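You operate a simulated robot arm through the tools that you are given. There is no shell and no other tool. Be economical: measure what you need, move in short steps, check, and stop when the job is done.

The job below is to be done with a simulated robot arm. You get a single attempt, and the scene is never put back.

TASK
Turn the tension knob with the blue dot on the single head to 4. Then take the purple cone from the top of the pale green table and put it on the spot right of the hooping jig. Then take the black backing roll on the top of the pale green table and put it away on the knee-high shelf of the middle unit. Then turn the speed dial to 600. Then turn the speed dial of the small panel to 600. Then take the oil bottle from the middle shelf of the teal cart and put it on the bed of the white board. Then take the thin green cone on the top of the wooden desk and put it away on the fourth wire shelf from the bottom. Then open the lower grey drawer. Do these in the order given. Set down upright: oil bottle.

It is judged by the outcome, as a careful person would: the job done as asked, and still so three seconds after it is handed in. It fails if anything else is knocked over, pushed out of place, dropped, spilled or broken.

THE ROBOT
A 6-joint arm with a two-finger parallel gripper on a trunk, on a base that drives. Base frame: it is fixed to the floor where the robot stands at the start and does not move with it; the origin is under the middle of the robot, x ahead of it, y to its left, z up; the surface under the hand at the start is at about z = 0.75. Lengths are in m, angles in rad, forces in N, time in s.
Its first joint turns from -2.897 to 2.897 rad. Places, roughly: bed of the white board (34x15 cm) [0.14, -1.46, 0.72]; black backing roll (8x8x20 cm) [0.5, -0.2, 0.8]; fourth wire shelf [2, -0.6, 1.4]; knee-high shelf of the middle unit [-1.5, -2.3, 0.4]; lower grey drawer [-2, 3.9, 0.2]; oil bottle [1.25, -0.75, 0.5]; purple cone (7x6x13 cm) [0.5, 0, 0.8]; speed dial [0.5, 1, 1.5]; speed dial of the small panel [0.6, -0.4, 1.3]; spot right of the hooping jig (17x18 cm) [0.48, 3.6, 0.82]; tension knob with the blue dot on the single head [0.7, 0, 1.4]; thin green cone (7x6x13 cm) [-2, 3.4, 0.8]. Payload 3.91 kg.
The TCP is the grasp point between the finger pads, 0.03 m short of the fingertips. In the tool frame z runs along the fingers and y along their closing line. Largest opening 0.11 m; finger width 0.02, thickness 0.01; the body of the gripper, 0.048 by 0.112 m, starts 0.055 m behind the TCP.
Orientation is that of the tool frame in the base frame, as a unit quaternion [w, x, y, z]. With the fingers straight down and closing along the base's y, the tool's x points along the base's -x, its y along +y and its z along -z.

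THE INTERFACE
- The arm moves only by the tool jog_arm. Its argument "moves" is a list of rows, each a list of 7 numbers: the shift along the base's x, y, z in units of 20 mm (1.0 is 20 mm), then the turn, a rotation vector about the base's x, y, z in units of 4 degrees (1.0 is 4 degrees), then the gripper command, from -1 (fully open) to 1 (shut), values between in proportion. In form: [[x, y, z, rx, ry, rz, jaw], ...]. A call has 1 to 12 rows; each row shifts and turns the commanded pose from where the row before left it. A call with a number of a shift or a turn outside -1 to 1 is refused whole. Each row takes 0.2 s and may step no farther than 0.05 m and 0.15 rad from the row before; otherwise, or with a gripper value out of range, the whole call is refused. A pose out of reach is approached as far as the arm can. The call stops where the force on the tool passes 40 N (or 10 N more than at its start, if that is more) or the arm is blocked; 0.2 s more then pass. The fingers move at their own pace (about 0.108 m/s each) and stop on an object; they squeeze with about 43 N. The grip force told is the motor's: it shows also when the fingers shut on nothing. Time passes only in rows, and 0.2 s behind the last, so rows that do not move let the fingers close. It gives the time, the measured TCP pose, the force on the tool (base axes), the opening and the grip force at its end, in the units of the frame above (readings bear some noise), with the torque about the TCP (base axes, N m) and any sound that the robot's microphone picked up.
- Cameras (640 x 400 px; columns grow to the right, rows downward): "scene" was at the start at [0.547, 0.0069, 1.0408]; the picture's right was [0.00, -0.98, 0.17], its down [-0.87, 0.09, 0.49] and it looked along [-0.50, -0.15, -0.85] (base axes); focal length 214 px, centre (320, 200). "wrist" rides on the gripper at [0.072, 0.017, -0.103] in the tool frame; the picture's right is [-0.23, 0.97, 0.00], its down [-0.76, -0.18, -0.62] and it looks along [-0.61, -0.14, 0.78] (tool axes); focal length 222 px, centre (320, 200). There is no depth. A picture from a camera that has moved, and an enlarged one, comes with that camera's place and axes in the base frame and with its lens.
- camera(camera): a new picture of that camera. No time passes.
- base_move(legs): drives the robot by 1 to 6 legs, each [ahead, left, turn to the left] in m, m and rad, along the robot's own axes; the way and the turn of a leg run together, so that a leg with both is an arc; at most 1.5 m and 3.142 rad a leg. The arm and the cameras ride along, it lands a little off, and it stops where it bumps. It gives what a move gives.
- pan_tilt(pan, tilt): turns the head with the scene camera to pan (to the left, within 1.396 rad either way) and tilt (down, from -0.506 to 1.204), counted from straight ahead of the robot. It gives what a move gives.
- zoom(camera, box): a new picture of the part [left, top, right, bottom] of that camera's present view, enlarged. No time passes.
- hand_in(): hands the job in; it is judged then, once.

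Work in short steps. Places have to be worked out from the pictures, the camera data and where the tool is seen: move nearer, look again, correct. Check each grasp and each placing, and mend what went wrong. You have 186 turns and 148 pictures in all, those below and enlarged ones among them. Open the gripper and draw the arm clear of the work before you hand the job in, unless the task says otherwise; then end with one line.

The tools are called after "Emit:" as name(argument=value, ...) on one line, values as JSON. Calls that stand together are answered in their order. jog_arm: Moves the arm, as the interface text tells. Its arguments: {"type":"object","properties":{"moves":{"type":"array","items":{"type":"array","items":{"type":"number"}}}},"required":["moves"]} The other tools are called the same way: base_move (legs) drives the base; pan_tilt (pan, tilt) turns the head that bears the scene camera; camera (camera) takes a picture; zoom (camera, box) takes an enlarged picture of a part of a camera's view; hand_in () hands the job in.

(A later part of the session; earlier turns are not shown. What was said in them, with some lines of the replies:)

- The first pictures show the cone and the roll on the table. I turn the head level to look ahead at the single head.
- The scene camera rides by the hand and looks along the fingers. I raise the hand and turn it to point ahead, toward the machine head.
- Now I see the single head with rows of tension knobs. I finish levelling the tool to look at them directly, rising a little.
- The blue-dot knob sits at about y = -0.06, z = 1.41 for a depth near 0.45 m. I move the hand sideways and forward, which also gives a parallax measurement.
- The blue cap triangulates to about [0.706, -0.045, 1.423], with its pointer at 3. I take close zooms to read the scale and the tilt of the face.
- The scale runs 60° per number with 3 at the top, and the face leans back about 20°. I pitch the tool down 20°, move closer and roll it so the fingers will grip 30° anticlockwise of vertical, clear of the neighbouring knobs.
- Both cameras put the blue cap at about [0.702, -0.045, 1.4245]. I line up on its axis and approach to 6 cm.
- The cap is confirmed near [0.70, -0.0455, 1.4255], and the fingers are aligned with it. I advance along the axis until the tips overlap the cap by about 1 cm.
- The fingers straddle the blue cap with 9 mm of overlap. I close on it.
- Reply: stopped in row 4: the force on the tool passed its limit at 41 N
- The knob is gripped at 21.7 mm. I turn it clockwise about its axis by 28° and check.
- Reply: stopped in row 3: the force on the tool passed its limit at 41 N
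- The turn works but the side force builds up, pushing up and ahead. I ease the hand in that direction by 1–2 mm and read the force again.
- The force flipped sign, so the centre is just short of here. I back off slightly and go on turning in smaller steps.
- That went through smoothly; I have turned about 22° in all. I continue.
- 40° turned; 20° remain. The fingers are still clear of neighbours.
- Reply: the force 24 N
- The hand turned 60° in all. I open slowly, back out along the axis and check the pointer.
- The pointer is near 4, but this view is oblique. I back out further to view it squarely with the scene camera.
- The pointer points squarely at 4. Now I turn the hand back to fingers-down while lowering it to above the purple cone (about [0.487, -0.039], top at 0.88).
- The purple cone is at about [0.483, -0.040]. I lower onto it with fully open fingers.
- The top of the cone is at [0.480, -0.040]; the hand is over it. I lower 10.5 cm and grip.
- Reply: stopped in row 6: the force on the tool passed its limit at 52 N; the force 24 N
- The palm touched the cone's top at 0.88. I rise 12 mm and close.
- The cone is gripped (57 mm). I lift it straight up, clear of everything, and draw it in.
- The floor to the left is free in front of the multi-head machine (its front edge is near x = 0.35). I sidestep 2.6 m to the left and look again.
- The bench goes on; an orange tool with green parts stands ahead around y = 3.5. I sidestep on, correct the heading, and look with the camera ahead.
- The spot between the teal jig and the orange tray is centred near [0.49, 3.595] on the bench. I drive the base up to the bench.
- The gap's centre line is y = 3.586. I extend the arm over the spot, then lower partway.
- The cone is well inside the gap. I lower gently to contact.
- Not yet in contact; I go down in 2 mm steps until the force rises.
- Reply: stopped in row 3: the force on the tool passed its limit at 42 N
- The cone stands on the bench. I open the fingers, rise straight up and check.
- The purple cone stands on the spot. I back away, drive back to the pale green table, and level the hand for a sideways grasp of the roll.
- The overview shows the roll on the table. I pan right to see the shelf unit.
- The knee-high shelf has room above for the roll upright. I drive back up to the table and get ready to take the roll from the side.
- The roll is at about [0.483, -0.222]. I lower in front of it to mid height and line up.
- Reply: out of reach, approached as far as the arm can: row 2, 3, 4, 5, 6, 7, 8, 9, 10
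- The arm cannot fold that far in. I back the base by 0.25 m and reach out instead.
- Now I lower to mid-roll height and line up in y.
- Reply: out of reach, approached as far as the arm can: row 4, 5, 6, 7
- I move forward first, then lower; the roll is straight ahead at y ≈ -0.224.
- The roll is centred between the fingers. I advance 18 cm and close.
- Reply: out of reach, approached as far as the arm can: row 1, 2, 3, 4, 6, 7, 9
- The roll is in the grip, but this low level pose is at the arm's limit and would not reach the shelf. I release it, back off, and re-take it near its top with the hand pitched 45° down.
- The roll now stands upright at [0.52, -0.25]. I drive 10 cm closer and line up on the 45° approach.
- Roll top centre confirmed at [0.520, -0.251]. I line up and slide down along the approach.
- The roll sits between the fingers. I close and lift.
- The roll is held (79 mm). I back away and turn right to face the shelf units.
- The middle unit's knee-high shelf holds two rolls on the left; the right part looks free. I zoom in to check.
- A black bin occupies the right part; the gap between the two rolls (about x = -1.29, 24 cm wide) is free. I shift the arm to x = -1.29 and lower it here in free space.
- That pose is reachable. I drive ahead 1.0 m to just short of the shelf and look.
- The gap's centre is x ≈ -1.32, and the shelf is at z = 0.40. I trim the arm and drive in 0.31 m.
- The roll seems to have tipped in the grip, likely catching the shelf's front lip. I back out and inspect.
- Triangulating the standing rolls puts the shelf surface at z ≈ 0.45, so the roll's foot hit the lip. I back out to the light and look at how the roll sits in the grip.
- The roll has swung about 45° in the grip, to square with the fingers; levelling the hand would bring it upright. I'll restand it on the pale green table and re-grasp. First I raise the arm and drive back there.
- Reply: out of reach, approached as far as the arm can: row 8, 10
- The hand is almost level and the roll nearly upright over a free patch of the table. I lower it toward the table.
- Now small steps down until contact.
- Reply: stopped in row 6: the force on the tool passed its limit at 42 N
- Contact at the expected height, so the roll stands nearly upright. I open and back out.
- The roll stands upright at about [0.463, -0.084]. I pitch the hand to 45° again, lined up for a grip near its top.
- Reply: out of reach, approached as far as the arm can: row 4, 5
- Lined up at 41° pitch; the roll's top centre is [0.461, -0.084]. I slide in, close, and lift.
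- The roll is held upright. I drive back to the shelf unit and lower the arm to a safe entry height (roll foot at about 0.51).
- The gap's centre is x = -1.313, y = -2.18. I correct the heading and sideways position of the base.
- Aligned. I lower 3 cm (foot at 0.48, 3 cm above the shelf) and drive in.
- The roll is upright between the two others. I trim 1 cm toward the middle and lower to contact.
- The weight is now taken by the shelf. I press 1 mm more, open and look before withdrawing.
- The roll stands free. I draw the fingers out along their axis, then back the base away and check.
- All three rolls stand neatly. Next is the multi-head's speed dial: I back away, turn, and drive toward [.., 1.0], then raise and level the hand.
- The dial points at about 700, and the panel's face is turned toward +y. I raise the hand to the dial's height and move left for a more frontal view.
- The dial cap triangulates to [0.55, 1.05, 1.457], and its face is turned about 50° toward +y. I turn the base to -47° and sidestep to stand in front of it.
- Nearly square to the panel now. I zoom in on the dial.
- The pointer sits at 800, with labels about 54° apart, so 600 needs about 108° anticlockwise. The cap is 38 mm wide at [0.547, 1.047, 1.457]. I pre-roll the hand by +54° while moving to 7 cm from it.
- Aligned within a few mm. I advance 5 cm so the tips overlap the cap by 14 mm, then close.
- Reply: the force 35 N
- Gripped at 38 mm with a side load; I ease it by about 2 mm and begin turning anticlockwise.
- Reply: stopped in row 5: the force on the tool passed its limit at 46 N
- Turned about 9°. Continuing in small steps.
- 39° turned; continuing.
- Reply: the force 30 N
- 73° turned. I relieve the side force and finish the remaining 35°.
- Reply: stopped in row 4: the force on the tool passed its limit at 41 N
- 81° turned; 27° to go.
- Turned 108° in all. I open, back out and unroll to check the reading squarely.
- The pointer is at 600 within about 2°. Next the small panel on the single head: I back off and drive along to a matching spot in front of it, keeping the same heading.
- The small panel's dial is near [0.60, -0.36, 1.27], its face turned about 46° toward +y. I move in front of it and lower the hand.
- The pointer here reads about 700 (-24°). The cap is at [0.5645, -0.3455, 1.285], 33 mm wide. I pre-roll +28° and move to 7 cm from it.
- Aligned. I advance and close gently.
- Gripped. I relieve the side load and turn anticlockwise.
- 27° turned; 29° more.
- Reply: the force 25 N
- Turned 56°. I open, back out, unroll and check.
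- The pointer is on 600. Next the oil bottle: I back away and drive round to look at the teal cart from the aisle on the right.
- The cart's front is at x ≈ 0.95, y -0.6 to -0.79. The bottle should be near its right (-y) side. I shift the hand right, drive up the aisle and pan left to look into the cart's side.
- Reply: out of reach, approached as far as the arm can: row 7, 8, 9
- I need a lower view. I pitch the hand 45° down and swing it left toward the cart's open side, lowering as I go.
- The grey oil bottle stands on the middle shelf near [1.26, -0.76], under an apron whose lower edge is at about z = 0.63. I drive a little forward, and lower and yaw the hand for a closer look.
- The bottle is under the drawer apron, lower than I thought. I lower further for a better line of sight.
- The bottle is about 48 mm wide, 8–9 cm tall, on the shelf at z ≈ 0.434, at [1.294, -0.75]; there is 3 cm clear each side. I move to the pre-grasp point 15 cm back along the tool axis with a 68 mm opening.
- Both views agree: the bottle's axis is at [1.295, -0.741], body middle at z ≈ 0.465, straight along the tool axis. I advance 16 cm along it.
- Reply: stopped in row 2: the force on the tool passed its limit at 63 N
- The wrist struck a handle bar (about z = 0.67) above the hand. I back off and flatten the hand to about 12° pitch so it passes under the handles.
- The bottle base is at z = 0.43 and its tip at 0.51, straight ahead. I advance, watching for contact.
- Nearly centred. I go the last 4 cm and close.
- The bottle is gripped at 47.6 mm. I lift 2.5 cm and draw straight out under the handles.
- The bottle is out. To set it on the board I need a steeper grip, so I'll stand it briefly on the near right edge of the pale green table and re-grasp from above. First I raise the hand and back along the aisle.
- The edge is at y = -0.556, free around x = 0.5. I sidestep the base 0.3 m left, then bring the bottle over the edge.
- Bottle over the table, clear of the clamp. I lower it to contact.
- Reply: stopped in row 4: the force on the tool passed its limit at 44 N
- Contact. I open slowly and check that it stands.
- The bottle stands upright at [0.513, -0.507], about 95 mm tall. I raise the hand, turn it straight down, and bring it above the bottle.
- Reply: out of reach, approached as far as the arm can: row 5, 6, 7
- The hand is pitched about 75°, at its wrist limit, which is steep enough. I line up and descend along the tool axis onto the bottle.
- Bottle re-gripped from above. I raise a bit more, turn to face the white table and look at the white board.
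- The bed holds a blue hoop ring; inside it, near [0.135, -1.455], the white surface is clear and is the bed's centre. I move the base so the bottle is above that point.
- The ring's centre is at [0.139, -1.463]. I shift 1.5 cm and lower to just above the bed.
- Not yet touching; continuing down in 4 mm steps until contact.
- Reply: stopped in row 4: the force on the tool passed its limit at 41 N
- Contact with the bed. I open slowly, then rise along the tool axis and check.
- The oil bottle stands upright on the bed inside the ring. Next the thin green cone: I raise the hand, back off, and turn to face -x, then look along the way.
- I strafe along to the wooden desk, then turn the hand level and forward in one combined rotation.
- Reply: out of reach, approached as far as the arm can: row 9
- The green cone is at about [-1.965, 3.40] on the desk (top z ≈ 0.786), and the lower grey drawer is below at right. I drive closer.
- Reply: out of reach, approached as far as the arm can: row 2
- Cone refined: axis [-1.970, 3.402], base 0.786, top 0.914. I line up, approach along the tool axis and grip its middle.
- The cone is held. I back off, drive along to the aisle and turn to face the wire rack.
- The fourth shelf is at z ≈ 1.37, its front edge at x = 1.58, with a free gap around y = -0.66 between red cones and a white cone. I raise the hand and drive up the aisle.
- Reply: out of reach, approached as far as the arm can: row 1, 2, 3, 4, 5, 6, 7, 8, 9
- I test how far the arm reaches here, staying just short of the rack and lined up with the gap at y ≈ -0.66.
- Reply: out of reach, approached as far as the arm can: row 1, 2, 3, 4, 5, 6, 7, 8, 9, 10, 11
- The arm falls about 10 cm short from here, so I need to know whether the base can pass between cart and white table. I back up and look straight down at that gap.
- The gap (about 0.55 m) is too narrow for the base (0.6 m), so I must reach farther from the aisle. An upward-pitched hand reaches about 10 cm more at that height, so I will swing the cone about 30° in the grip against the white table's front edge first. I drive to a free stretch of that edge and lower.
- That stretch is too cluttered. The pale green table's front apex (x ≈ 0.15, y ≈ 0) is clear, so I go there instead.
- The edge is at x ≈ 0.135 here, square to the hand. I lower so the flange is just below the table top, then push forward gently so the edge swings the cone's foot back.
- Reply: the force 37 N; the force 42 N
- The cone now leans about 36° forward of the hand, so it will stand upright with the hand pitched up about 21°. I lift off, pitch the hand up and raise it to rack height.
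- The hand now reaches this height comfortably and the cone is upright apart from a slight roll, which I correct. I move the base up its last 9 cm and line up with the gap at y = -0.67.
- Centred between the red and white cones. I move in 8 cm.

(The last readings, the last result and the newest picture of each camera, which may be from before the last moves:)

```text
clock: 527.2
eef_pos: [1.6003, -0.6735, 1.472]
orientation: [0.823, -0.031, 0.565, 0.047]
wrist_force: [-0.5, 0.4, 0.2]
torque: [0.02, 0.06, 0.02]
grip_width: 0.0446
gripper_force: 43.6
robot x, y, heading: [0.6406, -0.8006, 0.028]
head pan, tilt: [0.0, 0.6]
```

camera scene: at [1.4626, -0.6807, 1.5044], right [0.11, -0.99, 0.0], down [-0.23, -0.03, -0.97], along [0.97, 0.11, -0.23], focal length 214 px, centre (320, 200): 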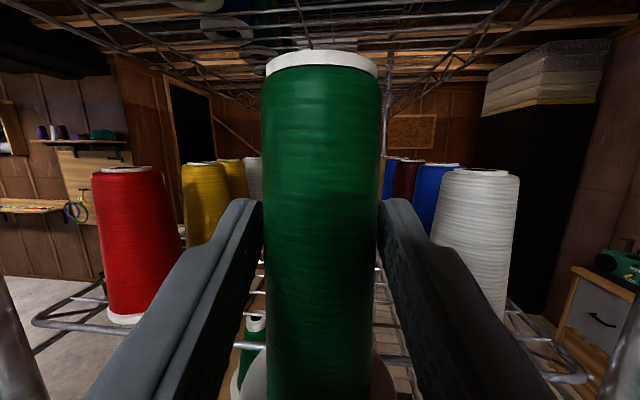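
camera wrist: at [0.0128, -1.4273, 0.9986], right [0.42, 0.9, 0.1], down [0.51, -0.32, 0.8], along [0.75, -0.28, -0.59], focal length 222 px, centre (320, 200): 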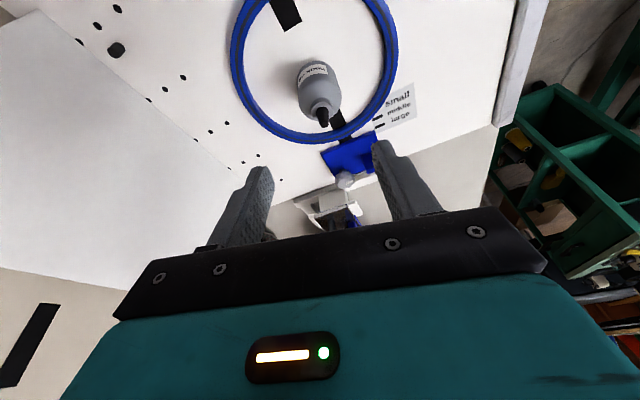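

Still within reach; I try 4 cm more.

Emit:
jog_arm(moves=[[1, 0, 0, 0, 0, 0, 1], [0.75, 0, 0, 0, 0, 0, 1]])

Emit:
camera(camera="wrist")

```text
clock: 527.8
eef_pos: [1.6358, -0.6726, 1.471]
orientation: [0.823, -0.032, 0.565, 0.047]
wrist_force: [-3.1, 1.0, -0.6]
torque: [0.05, 0.27, 0.0]
grip_width: 0.0448
gripper_force: 43.3
robot x, y, heading: [0.6396, -0.7994, 0.025]
head pan, tilt: [0.0, 0.6]
```

```text
12 pictures are left
camera wrist: at [1.5624, -0.6643, 1.3668], right [-0.19, 0.96, 0.21], down [-0.83, -0.27, 0.49], along [0.52, -0.08, 0.85], focal length 222 px, centre (320, 200)
```

wrist: 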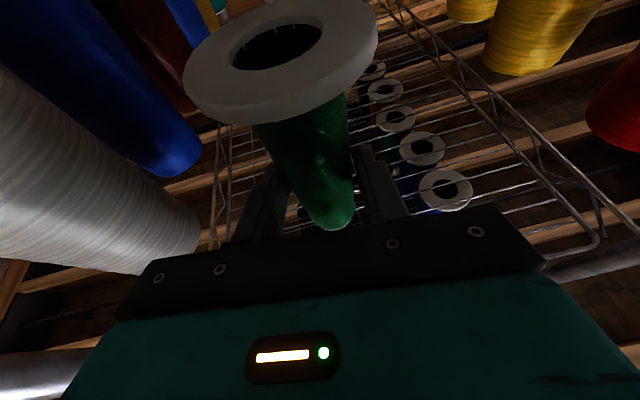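

A light touch under the hand shows I'm against the front wire. I back off 1.4 cm (cone centre at x ≈ 1.62, fully over the shelf) and lower to contact.

Emit:
jog_arm(moves=[[-0.7, 0, 0, 0, 0, 0, 1], [0, 0, -0.4, 0, 0, 0, 1], [0, 0, -0.4, 0, 0, 0, 1], [0, 0, -0.3, 0, 0, 0, 1], [0, 0, -0.2, 0, 0, 0, 1], [0, 0, -0.15, 0, 0, 0, 1], [0, 0, -0.15, 0, 0, 0, 1]])

```text
clock: 529.4
eef_pos: [1.6198, -0.6754, 1.4392]
orientation: [0.823, -0.031, 0.565, 0.047]
wrist_force: [-0.4, 0.5, -0.3]
torque: [0.0, 0.02, 0.0]
grip_width: 0.0447
gripper_force: 43.2
robot x, y, heading: [0.6407, -0.7979, 0.031]
head pan, tilt: [0.0, 0.6]
```

Emit:
jog_arm(moves=[[0, 0, -0.15, 0, 0, 0, 1], [0, 0, -0.15, 0, 0, 0, 1], [0, 0, -0.15, 0, 0, 0, 1], [0, 0, -0.15, 0, 0, 0, 1], [0, 0, -0.15, 0, 0, 0, 1]])

Emit:
camera(camera="wrist")

```text
clock: 530.5
eef_pos: [1.6166, -0.6733, 1.4315]
orientation: [0.826, -0.03, 0.562, 0.047]
wrist_force: [1.6, 0.5, 4.8]
torque: [-0.08, -0.07, 0.04]
grip_width: 0.0447
gripper_force: 42.8
robot x, y, heading: [0.6393, -0.8006, 0.031]
head pan, tilt: [0.0, 0.6]
stopped in row 5: the force on the tool passed its limit at 46 N (the readings are from after the stop); the commanded pose is now the measured one
```

```text
11 pictures are left
camera wrist: at [1.5465, -0.6648, 1.3265], right [-0.19, 0.96, 0.21], down [-0.83, -0.27, 0.48], along [0.52, -0.09, 0.85], focal length 222 px, centre (320, 200)
```

wrist: 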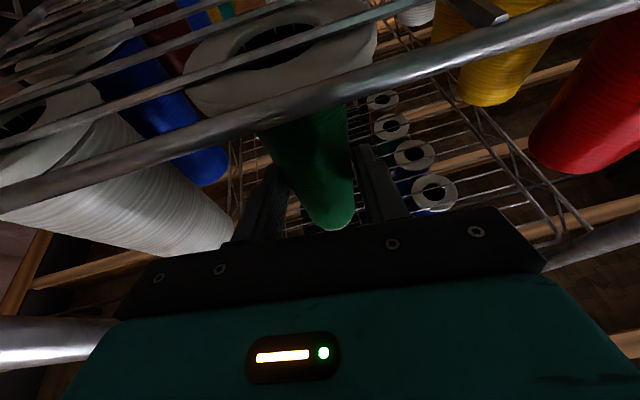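

The cone rests on the shelf wires. I open gently and withdraw straight back.

Emit:
jog_arm(moves=[[0, 0, 0.05, 0, 0, 0, 0.1], [0, 0, 0, 0, 0, 0, 0], [0, 0, 0, 0, 0, 0, -0.3], [0, 0, 0, 0, 0, 0, -0.3], [-0.5, -0.03, 0, 0, 0, 0, -0.3], [-0.7, -0.05, 0, 0, 0, 0, -0.3], [-1, -0.06, 0, 0, 0, 0, -0.3], [-1, -0.06, 0, 0, 0, 0, -0.3], [-1, -0.06, 0, 0, 0, 0, -0.3], [-1, -0.06, 0, 0, 0, 0, -0.3], [-1, -0.06, 0, 0, 0, 0, -0.3]])

Emit:
pan_tilt(pan=0, tilt=0.8)

Emit:
camera(camera="scene")

```text
clock: 533.0
eef_pos: [1.4948, -0.6806, 1.4311]
orientation: [0.825, -0.031, 0.562, 0.047]
wrist_force: [0.5, -0.3, -0.9]
torque: [0.0, -0.02, -0.02]
grip_width: 0.0715
gripper_force: 0.0
robot x, y, heading: [0.6387, -0.8037, 0.035]
head pan, tilt: [0.0, 0.6]
```

```text
clock: 533.7
eef_pos: [1.4938, -0.6808, 1.4322]
orientation: [0.825, -0.033, 0.562, 0.048]
wrist_force: [-0.4, -0.7, -1.2]
torque: [0.0, -0.05, 0.03]
grip_width: 0.0716
gripper_force: 0.1
robot x, y, heading: [0.6388, -0.8029, 0.026]
head pan, tilt: [0.0, 0.799]
```

```text
10 pictures are left
camera scene: at [1.4358, -0.6894, 1.4481], right [0.11, -0.99, 0.0], down [-0.41, -0.04, -0.91], along [0.91, 0.1, -0.41], focal length 214 px, centre (320, 200)
```

scene: 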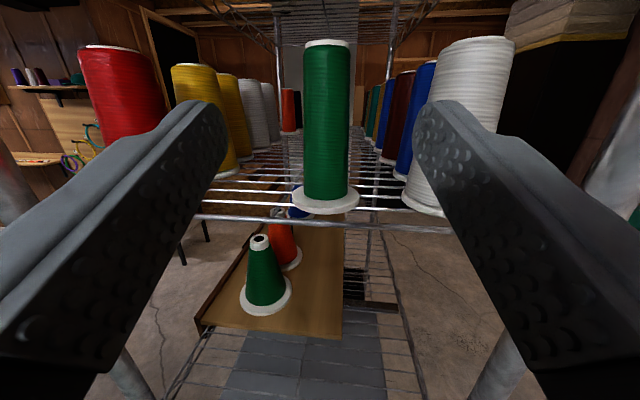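

The green cone stands upright on the fourth shelf. Last, the lower grey drawer: I drive back to the wooden desk and turn to face it.

Emit:
base_move(legs=[[-1.45, 0, -0.026], [0, 1.5, 0], [0, 1.5, 0], [0, 1.5, 0], [0, 0.15, 0], [0, 0, -3.1]])

Emit:
camera(camera="scene")

```text
clock: 570.2
eef_pos: [-1.6142, 3.6986, 1.4313]
orientation: [-0.045, -0.562, -0.03, 0.825]
wrist_force: [-1.0, -0.1, 0.3]
torque: [0.0, 0.0, -0.01]
grip_width: 0.0716
gripper_force: 0.2
robot x, y, heading: [-0.7572, 3.8172, -3.118]
head pan, tilt: [0.0, 0.799]
```

```text
9 pictures are left
camera scene: at [-1.5538, 3.7039, 1.448], right [-0.11, 0.99, 0.0], down [0.41, 0.04, -0.91], along [-0.91, -0.1, -0.41], focal length 214 px, centre (320, 200)
```

scene: 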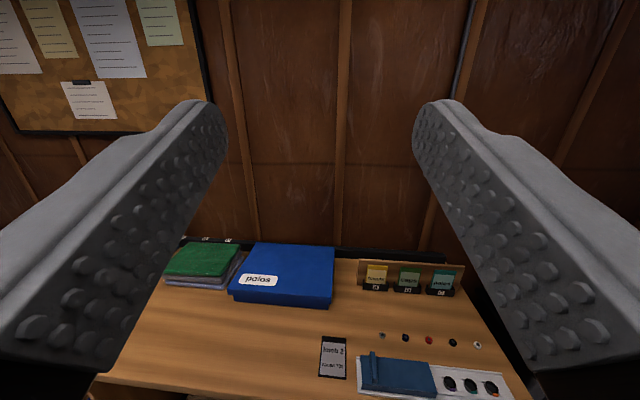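

I turn the hand to 60° down with the fingers closing in the vertical plane, and lower it in front of the desk.

Emit:
base_move(legs=[[-0.03, -0.1, -0.02]])

Emit:
jog_arm(moves=[[0.2, 0, -1, 1, -0.614, 0.295, -0.3], [0.2, 0, -1, 1, -0.614, 0.295, -0.3], [0.2, 0, -1, 1, -0.614, 0.295, -0.3], [0.2, 0, -1, 1, -0.614, 0.295, -0.3], [0, 0, -1, 1, -0.614, 0.295, -0.3], [0, 0, -1, 1, -0.614, 0.295, -0.3], [0, 0, -1, 1, -0.614, 0.295, -0.3], [0, 0, -1, 1, -0.614, 0.295, -0.3], [0, 0, -1, 1, -0.614, 0.295, -0.3], [0, 0, -1, 1, -0.614, 0.295, -0.3], [0, 0, -1, 1, -0.614, 0.295, -0.3], [0, 0, -1, 1, -0.614, 0.295, -0.3]])

Emit:
jog_arm(moves=[[0, 0, -1, 1, -0.614, 0.295, -0.3], [0, 0, -1, 1, -0.614, 0.295, -0.3], [0, 0, -1, 1, -0.614, 0.295, -0.3], [0, 0, -1, 1, -0.614, 0.295, -0.3], [0, 0, -1, 1, -0.614, 0.295, -0.3], [0, 0, -1, 1, -0.614, 0.295, -0.3], [0, 0, -1, 1, -0.614, 0.295, -0.3], [0, 0, -1, 1, -0.614, 0.295, -0.3], [0, 0, -1, 1, -0.614, 0.295, -0.3], [0, 0, -1, 1, -0.614, 0.295, -0.3], [0, 0, -1, 1, -0.614, 0.295, -0.3], [0, 0, -1, 0.5, -0.307, 0.15, -0.3]])

Emit:
jog_arm(moves=[[0, 0, -1, 0, 0, 0, -0.3], [0, 0, -1, 0, 0, 0, -0.3], [0, 0, -1, 0, 0, 0, -0.3], [0, 0, -1, 0, 0, 0, -0.3], [0, 0, -1, 0, 0, 0, -0.3], [0, 0, -1, 0, 0, 0, -0.3], [0, 0, -1, 0, 0, 0, -0.3], [0, 0, -1, 0, 0, 0, -0.3], [0, 0, -1, 0, 0, 0, -0.3], [0, 0, -1, 0, 0, 0, -0.3], [0, 0, -1, 0, 0, 0, -0.3], [0, 0, -1, 0, 0, 0, -0.3]])

Emit:
pan_tilt(pan=0, tilt=0)

Emit:
camera(camera="scene")

```text
clock: 571.4
eef_pos: [-1.5883, 3.8164, 1.431]
orientation: [-0.036, -0.562, -0.023, 0.826]
wrist_force: [0.4, 0.0, 0.0]
torque: [0.01, 0.01, -0.04]
grip_width: 0.0715
gripper_force: 0.0
robot x, y, heading: [-0.7323, 3.915, -3.135]
head pan, tilt: [0.0, 0.799]
```

```text
clock: 574.0
eef_pos: [-1.5711, 3.8178, 1.1915]
orientation: [-0.09, 0.707, 0.411, -0.569]
wrist_force: [0.6, -0.8, -0.8]
torque: [0.0, 0.01, -0.01]
grip_width: 0.0711
gripper_force: 0.0
robot x, y, heading: [-0.7325, 3.9155, -3.137]
head pan, tilt: [0.0, 0.799]
```

```text
clock: 576.6
eef_pos: [-1.5684, 3.9038, 0.9351]
orientation: [-0.151, 0.673, 0.673, -0.268]
wrist_force: [0.5, -0.5, 0.8]
torque: [0.01, 0.0, -0.02]
grip_width: 0.0715
gripper_force: 0.0
out of reach, approached as far as the arm can: row 7, 8, 9, 10, 11, 12
robot x, y, heading: [-0.7312, 3.9161, -3.133]
head pan, tilt: [0.0, 0.799]
```

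```text
clock: 579.2
eef_pos: [-1.5676, 3.9026, 0.6939]
orientation: [-0.154, 0.676, 0.672, -0.261]
wrist_force: [-0.8, 0.1, -0.1]
torque: [0.0, 0.04, -0.02]
grip_width: 0.0713
gripper_force: 0.0
robot x, y, heading: [-0.7297, 3.9159, -3.137]
head pan, tilt: [0.0, 0.799]
```

```text
clock: 580.3
eef_pos: [-1.5691, 3.9021, 0.6947]
orientation: [-0.154, 0.675, 0.672, -0.261]
wrist_force: [0.8, 0.4, 0.5]
torque: [-0.03, 0.02, -0.02]
grip_width: 0.0714
gripper_force: 0.1
robot x, y, heading: [-0.7329, 3.9159, -3.13]
head pan, tilt: [0.0, 0.0]
```

```text
8 pictures are left
camera scene: at [-1.5406, 3.798, 0.7423], right [-0.83, 0.05, 0.56], down [-0.04, 0.99, -0.14], along [-0.56, -0.14, -0.82], focal length 214 px, centre (320, 200)
```

scene: 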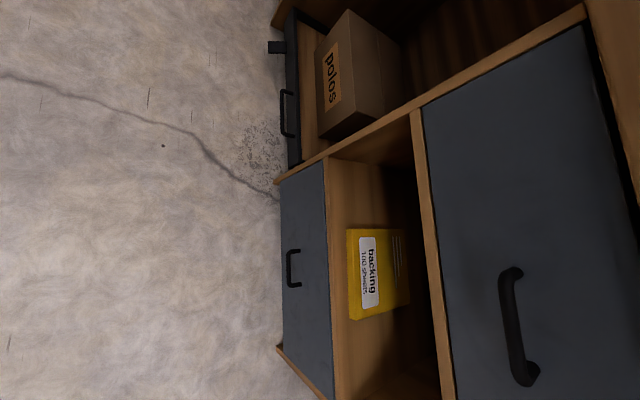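

I can see both handles. The lower one triangulates to about [-1.798, 3.892, 0.215], bar along y, about 3.5 cm off the face. I drive forward 16 cm and lower to about 12 cm from it along the tool axis, with a 30 mm opening.

Emit:
base_move(legs=[[0.16, 0, 0]])

Emit:
jog_arm(moves=[[0, 0, -1, 0, 0, 0, 0.2], [0, 0, -1, 0, 0, 0, 0.45], [0, 0, -1, 0, 0, 0, 0.45], [0, 0, -1, 0, 0, 0, 0.45], [0, 0, -1, 0, 0, 0, 0.45], [0, 0, -1, 0, 0, 0, 0.45], [0, 0, -1, 0, 0, 0, 0.45], [0, 0, -1, 0, 0, 0, 0.45], [0, 0, -1, 0, 0, 0, 0.45]])

Emit:
jog_arm(moves=[[0, 0, -1, 0, 0, 0, 0.45], [0, 0, -1, 0, 0, 0, 0.45], [0, 0, -1, 0, 0, 0, 0.45], [0, 0, -1, 0, 0, 0, 0.45], [0, 0, -1, 0, 0, 0, 0.45], [0, 0, -1, 0, 0, 0, 0.45], [0, 0, -1, 0, 0, 0, 0.45], [0, 0, -1, 0, 0, 0, 0.45], [0, 0, -1, 0, 0, 0, 0.45]])

Emit:
camera(camera="wrist")

Emit:
camera(camera="scene")

```text
clock: 581.7
eef_pos: [-1.7272, 3.9025, 0.6949]
orientation: [-0.155, 0.675, 0.672, -0.262]
wrist_force: [0.3, -0.6, -0.5]
torque: [-0.01, 0.02, -0.01]
grip_width: 0.0716
gripper_force: 0.1
robot x, y, heading: [-0.8902, 3.917, -3.136]
head pan, tilt: [0.0, 0.0]
```

```text
clock: 583.7
eef_pos: [-1.7264, 3.9001, 0.5159]
orientation: [-0.155, 0.675, 0.673, -0.261]
wrist_force: [0.0, -0.6, -0.1]
torque: [-0.03, -0.01, 0.03]
grip_width: 0.0304
gripper_force: 0.0
robot x, y, heading: [-0.8918, 3.9141, -3.137]
head pan, tilt: [0.0, 0.0]
```

```text
clock: 585.7
eef_pos: [-1.726, 3.8998, 0.3354]
orientation: [-0.155, 0.675, 0.672, -0.262]
wrist_force: [1.5, -0.2, 0.1]
torque: [-0.02, -0.03, -0.02]
grip_width: 0.0306
gripper_force: 0.0
robot x, y, heading: [-0.8897, 3.9118, -3.134]
head pan, tilt: [0.0, 0.0]
```

```text
7 pictures are left
camera wrist: at [-1.6582, 3.986, 0.3996], right [0.82, -0.27, -0.51], down [0.23, -0.66, 0.72], along [-0.53, -0.7, -0.47], focal length 222 px, centre (320, 200)
```

wrist: 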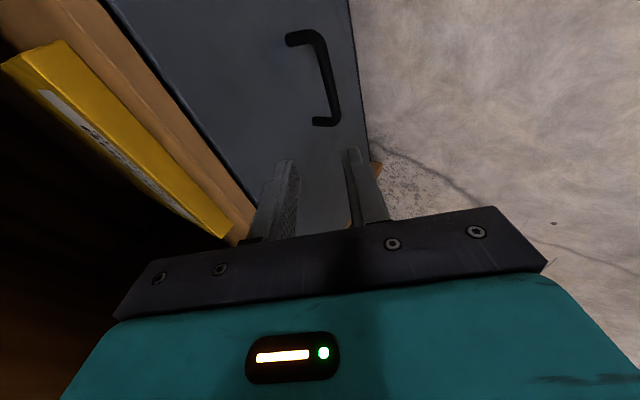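

```text
6 pictures are left
camera scene: at [-1.699, 3.7965, 0.3825], right [-0.83, 0.05, 0.56], down [-0.04, 0.99, -0.15], along [-0.56, -0.14, -0.82], focal length 214 px, centre (320, 200)
```

scene: 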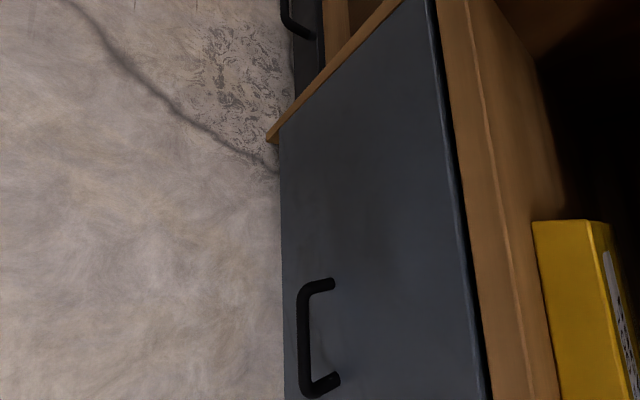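

Closer triangulation puts the bar centre at [-1.809, 3.900, 0.185]. I line up on the tool axis and approach to 4 cm short, then check.

Emit:
jog_arm(moves=[[0.1, 0.55, -0.6, 0, 0, 0, 0.45], [0.1, 0.55, -0.55, 0, 0, 0, 0.45], [-0.56, -0.14, -0.82, 0, 0, 0, 0.45], [-0.56, -0.14, -0.82, 0, 0, 0, 0.45], [-0.56, -0.14, -0.82, 0, 0, 0, 0.45], [-0.56, -0.14, -0.82, 0, 0, 0, 0.45], [-0.56, -0.14, -0.82, 0, 0, 0, 0.45]])

Emit:
zoom(camera="wrist", box=[220, 50, 420, 230])

```text
clock: 587.3
eef_pos: [-1.7787, 3.9098, 0.23]
orientation: [-0.155, 0.676, 0.672, -0.26]
wrist_force: [0.7, 0.2, 0.3]
torque: [-0.01, 0.0, 0.0]
grip_width: 0.03
gripper_force: 0.0
robot x, y, heading: [-0.8878, 3.9142, -3.137]
head pan, tilt: [0.0, 0.0]
```

```text
2.22 times, centred on (320, 140) of wrist
camera zoom: at [-1.7103, 3.9949, 0.2948], right [0.81, -0.27, -0.51], down [0.23, -0.66, 0.72], along [-0.53, -0.7, -0.47], focal length 494 px, centre (320, 333)
```

zoom: 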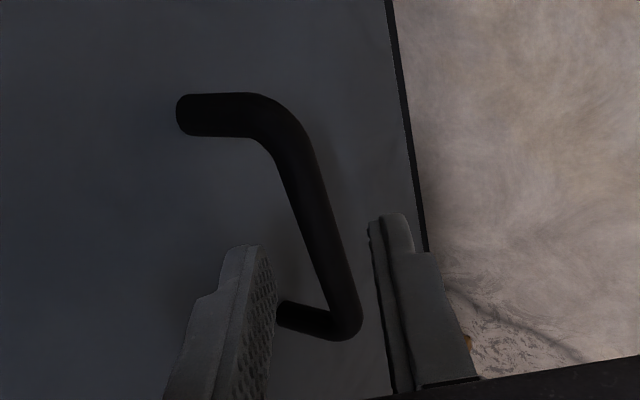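

The bar lies between the fingers. I advance the last 4 cm and close on it.

Emit:
jog_arm(moves=[[-0.56, -0.14, -0.82, 0, 0, 0, 0.45], [-0.56, -0.14, -0.82, 0, 0, 0, 0.45], [0, 0, 0, 0, 0, 0, 0.7], [0, 0, 0, 0, 0, 0, 1], [0, 0, 0, 0, 0, 0, 1]])

Emit:
zoom(camera="wrist", box=[220, 50, 420, 230])

```text
clock: 588.5
eef_pos: [-1.8023, 3.9049, 0.1971]
orientation: [-0.155, 0.675, 0.673, -0.261]
wrist_force: [-2.7, 0.4, 6.8]
torque: [0.48, 0.0, 0.86]
grip_width: 0.0125
gripper_force: 45.0
robot x, y, heading: [-0.8883, 3.9123, -3.133]
head pan, tilt: [0.0, 0.0]
```

```text
2.22 times, centred on (320, 140) of wrist
camera zoom: at [-1.7328, 3.9891, 0.2623], right [0.81, -0.27, -0.51], down [0.23, -0.66, 0.72], along [-0.53, -0.71, -0.47], focal length 494 px, centre (320, 333)
```

zoom: 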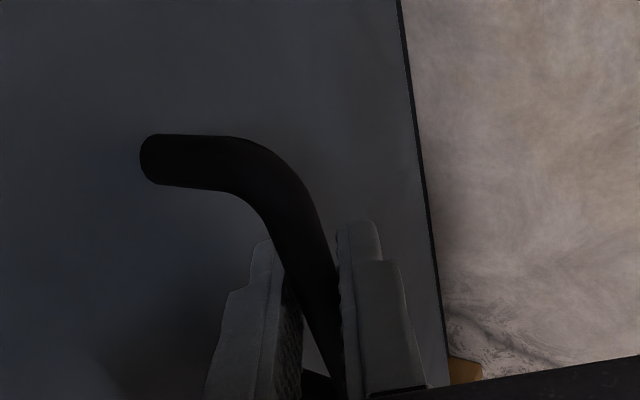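

The bar is gripped (12.5 mm). I pull by backing the base straight away.

Emit:
base_move(legs=[[-0.14, 0, 0]])

Emit:
base_move(legs=[[-0.14, 0, 0]])

Emit:
camera(camera="scene")

```text
clock: 589.9
eef_pos: [-1.6589, 3.9033, 0.1967]
orientation: [-0.154, 0.675, 0.673, -0.261]
wrist_force: [-1.4, 8.9, 10.0]
torque: [0.51, 0.05, 0.81]
grip_width: 0.0128
gripper_force: 45.8
robot x, y, heading: [-0.7462, 3.9117, -3.135]
head pan, tilt: [0.0, 0.0]
```

```text
clock: 591.2
eef_pos: [-1.5198, 3.9033, 0.1985]
orientation: [-0.154, 0.674, 0.674, -0.261]
wrist_force: [-1.4, -9.2, 6.3]
torque: [0.4, 0.03, 0.82]
grip_width: 0.0127
gripper_force: 45.1
robot x, y, heading: [-0.6062, 3.9167, -3.136]
head pan, tilt: [0.0, 0.0]
```

```text
3 pictures are left
camera scene: at [-1.4917, 3.7995, 0.2452], right [-0.83, 0.05, 0.56], down [-0.04, 0.99, -0.15], along [-0.56, -0.14, -0.82], focal length 214 px, centre (320, 200)
```

scene: 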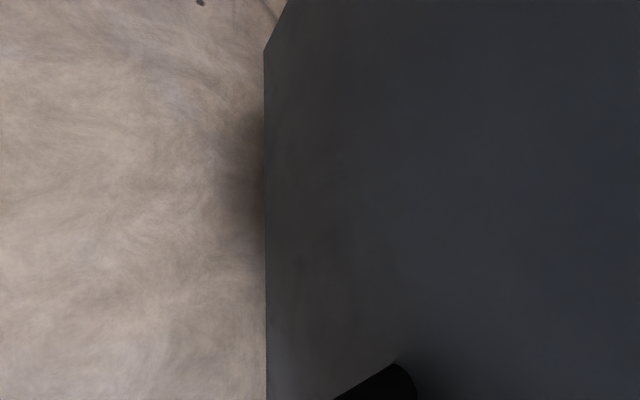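

The drawer has come out 28 cm with the hand. I pull a few cm more, gently, then release.

Emit:
base_move(legs=[[-0.05, 0, 0]])

Emit:
jog_arm(moves=[[0, 0, 0, 0, 0, 0, 0.7], [0, 0, 0, 0, 0, 0, 0.45], [0, 0, 0, 0, 0, 0, 0.45], [0.56, 0.14, 0.82, 0, 0, 0, 0.45], [0.56, 0.14, 0.82, 0, 0, 0, 0.45], [0.56, 0.14, 0.82, 0, 0, 0, 0.45], [0.56, 0.14, 0.82, 0, 0, 0, 0.45], [0.56, 0.14, 0.82, 0, 0, 0, 0.45], [0.56, 0.14, 0.82, 0, 0, 0, 0.45], [0.56, 0.14, 0.82, 0, 0, 0, 0.45]])

Emit:
jog_arm(moves=[[0.5, 0, 1, 0, 0, 0, 0], [0.5, 0, 1, 0, 0, 0, -1], [0.5, 0, 1, 0, 0, 0, -1], [0.5, 0, 1, 0, 0, 0, -1], [0.5, 0, 1, 0, 0, 0, -1], [0, 0, 1, 0, 0, 0, -1], [0, 0, 1, 0, 0, 0, -1], [0, 0, 1, 0, 0, 0, -1], [0, 0, 1, 0, 0, 0, -1], [0, 0, 1, 0, 0, 0, -1], [0, 0, 1, 0, 0, 0, -1], [0, 0, 1, 0, 0, 0, -1]])

Emit:
camera(camera="scene")

```text
clock: 592.1
eef_pos: [-1.471, 3.9048, 0.1976]
orientation: [-0.155, 0.674, 0.673, -0.261]
wrist_force: [-0.9, -1.8, 1.2]
torque: [0.48, 0.04, 0.83]
grip_width: 0.0129
gripper_force: 44.8
robot x, y, heading: [-0.556, 3.9196, -3.133]
head pan, tilt: [0.0, 0.0]
```

```text
clock: 594.3
eef_pos: [-1.3904, 3.9247, 0.3129]
orientation: [-0.153, 0.674, 0.674, -0.261]
wrist_force: [0.3, 0.7, -0.3]
torque: [0.0, 0.01, -0.01]
grip_width: 0.0301
gripper_force: 0.1
robot x, y, heading: [-0.5509, 3.9182, -3.134]
head pan, tilt: [0.0, 0.0]
```

```text
clock: 596.9
eef_pos: [-1.3412, 3.9222, 0.5514]
orientation: [-0.154, 0.674, 0.673, -0.262]
wrist_force: [-0.1, 0.1, -0.1]
torque: [-0.02, 0.02, -0.01]
grip_width: 0.1099
gripper_force: 0.1
robot x, y, heading: [-0.5535, 3.9182, -3.134]
head pan, tilt: [0.0, 0.0]
```

```text
2 pictures are left
camera scene: at [-1.313, 3.8193, 0.6], right [-0.83, 0.05, 0.56], down [-0.04, 0.99, -0.15], along [-0.56, -0.14, -0.82], focal length 214 px, centre (320, 200)
```

scene: 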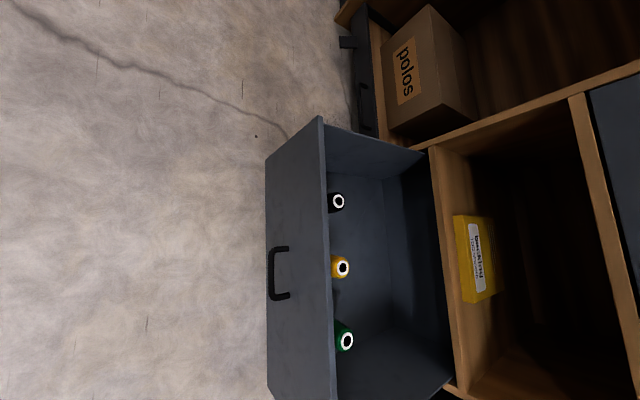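

The lower drawer is wide open, with its contents standing inside, and the hand is clear with the fingers open. I back the base a little further off and hand in.

Emit:
base_move(legs=[[-0.2, 0, 0]])

Emit:
hand_in()

```text
clock: 598.5
eef_pos: [-1.1417, 3.9237, 0.5524]
orientation: [-0.154, 0.674, 0.673, -0.262]
wrist_force: [0.5, -0.3, -0.5]
torque: [-0.02, 0.0, 0.03]
grip_width: 0.11
gripper_force: 0.0
robot x, y, heading: [-0.3565, 3.9204, -3.13]
head pan, tilt: [0.0, 0.0]
```

```text
The job is handed in.
```

I did all eight steps in the order given, checked each one on camera, and handed the job in with the gripper open and the arm clear of the work. Three details: the oil bottle stands upright inside the blue hoop ring on the bed, both speed dials read 600 to within about 2°, and the drawer is open about 33 cm.
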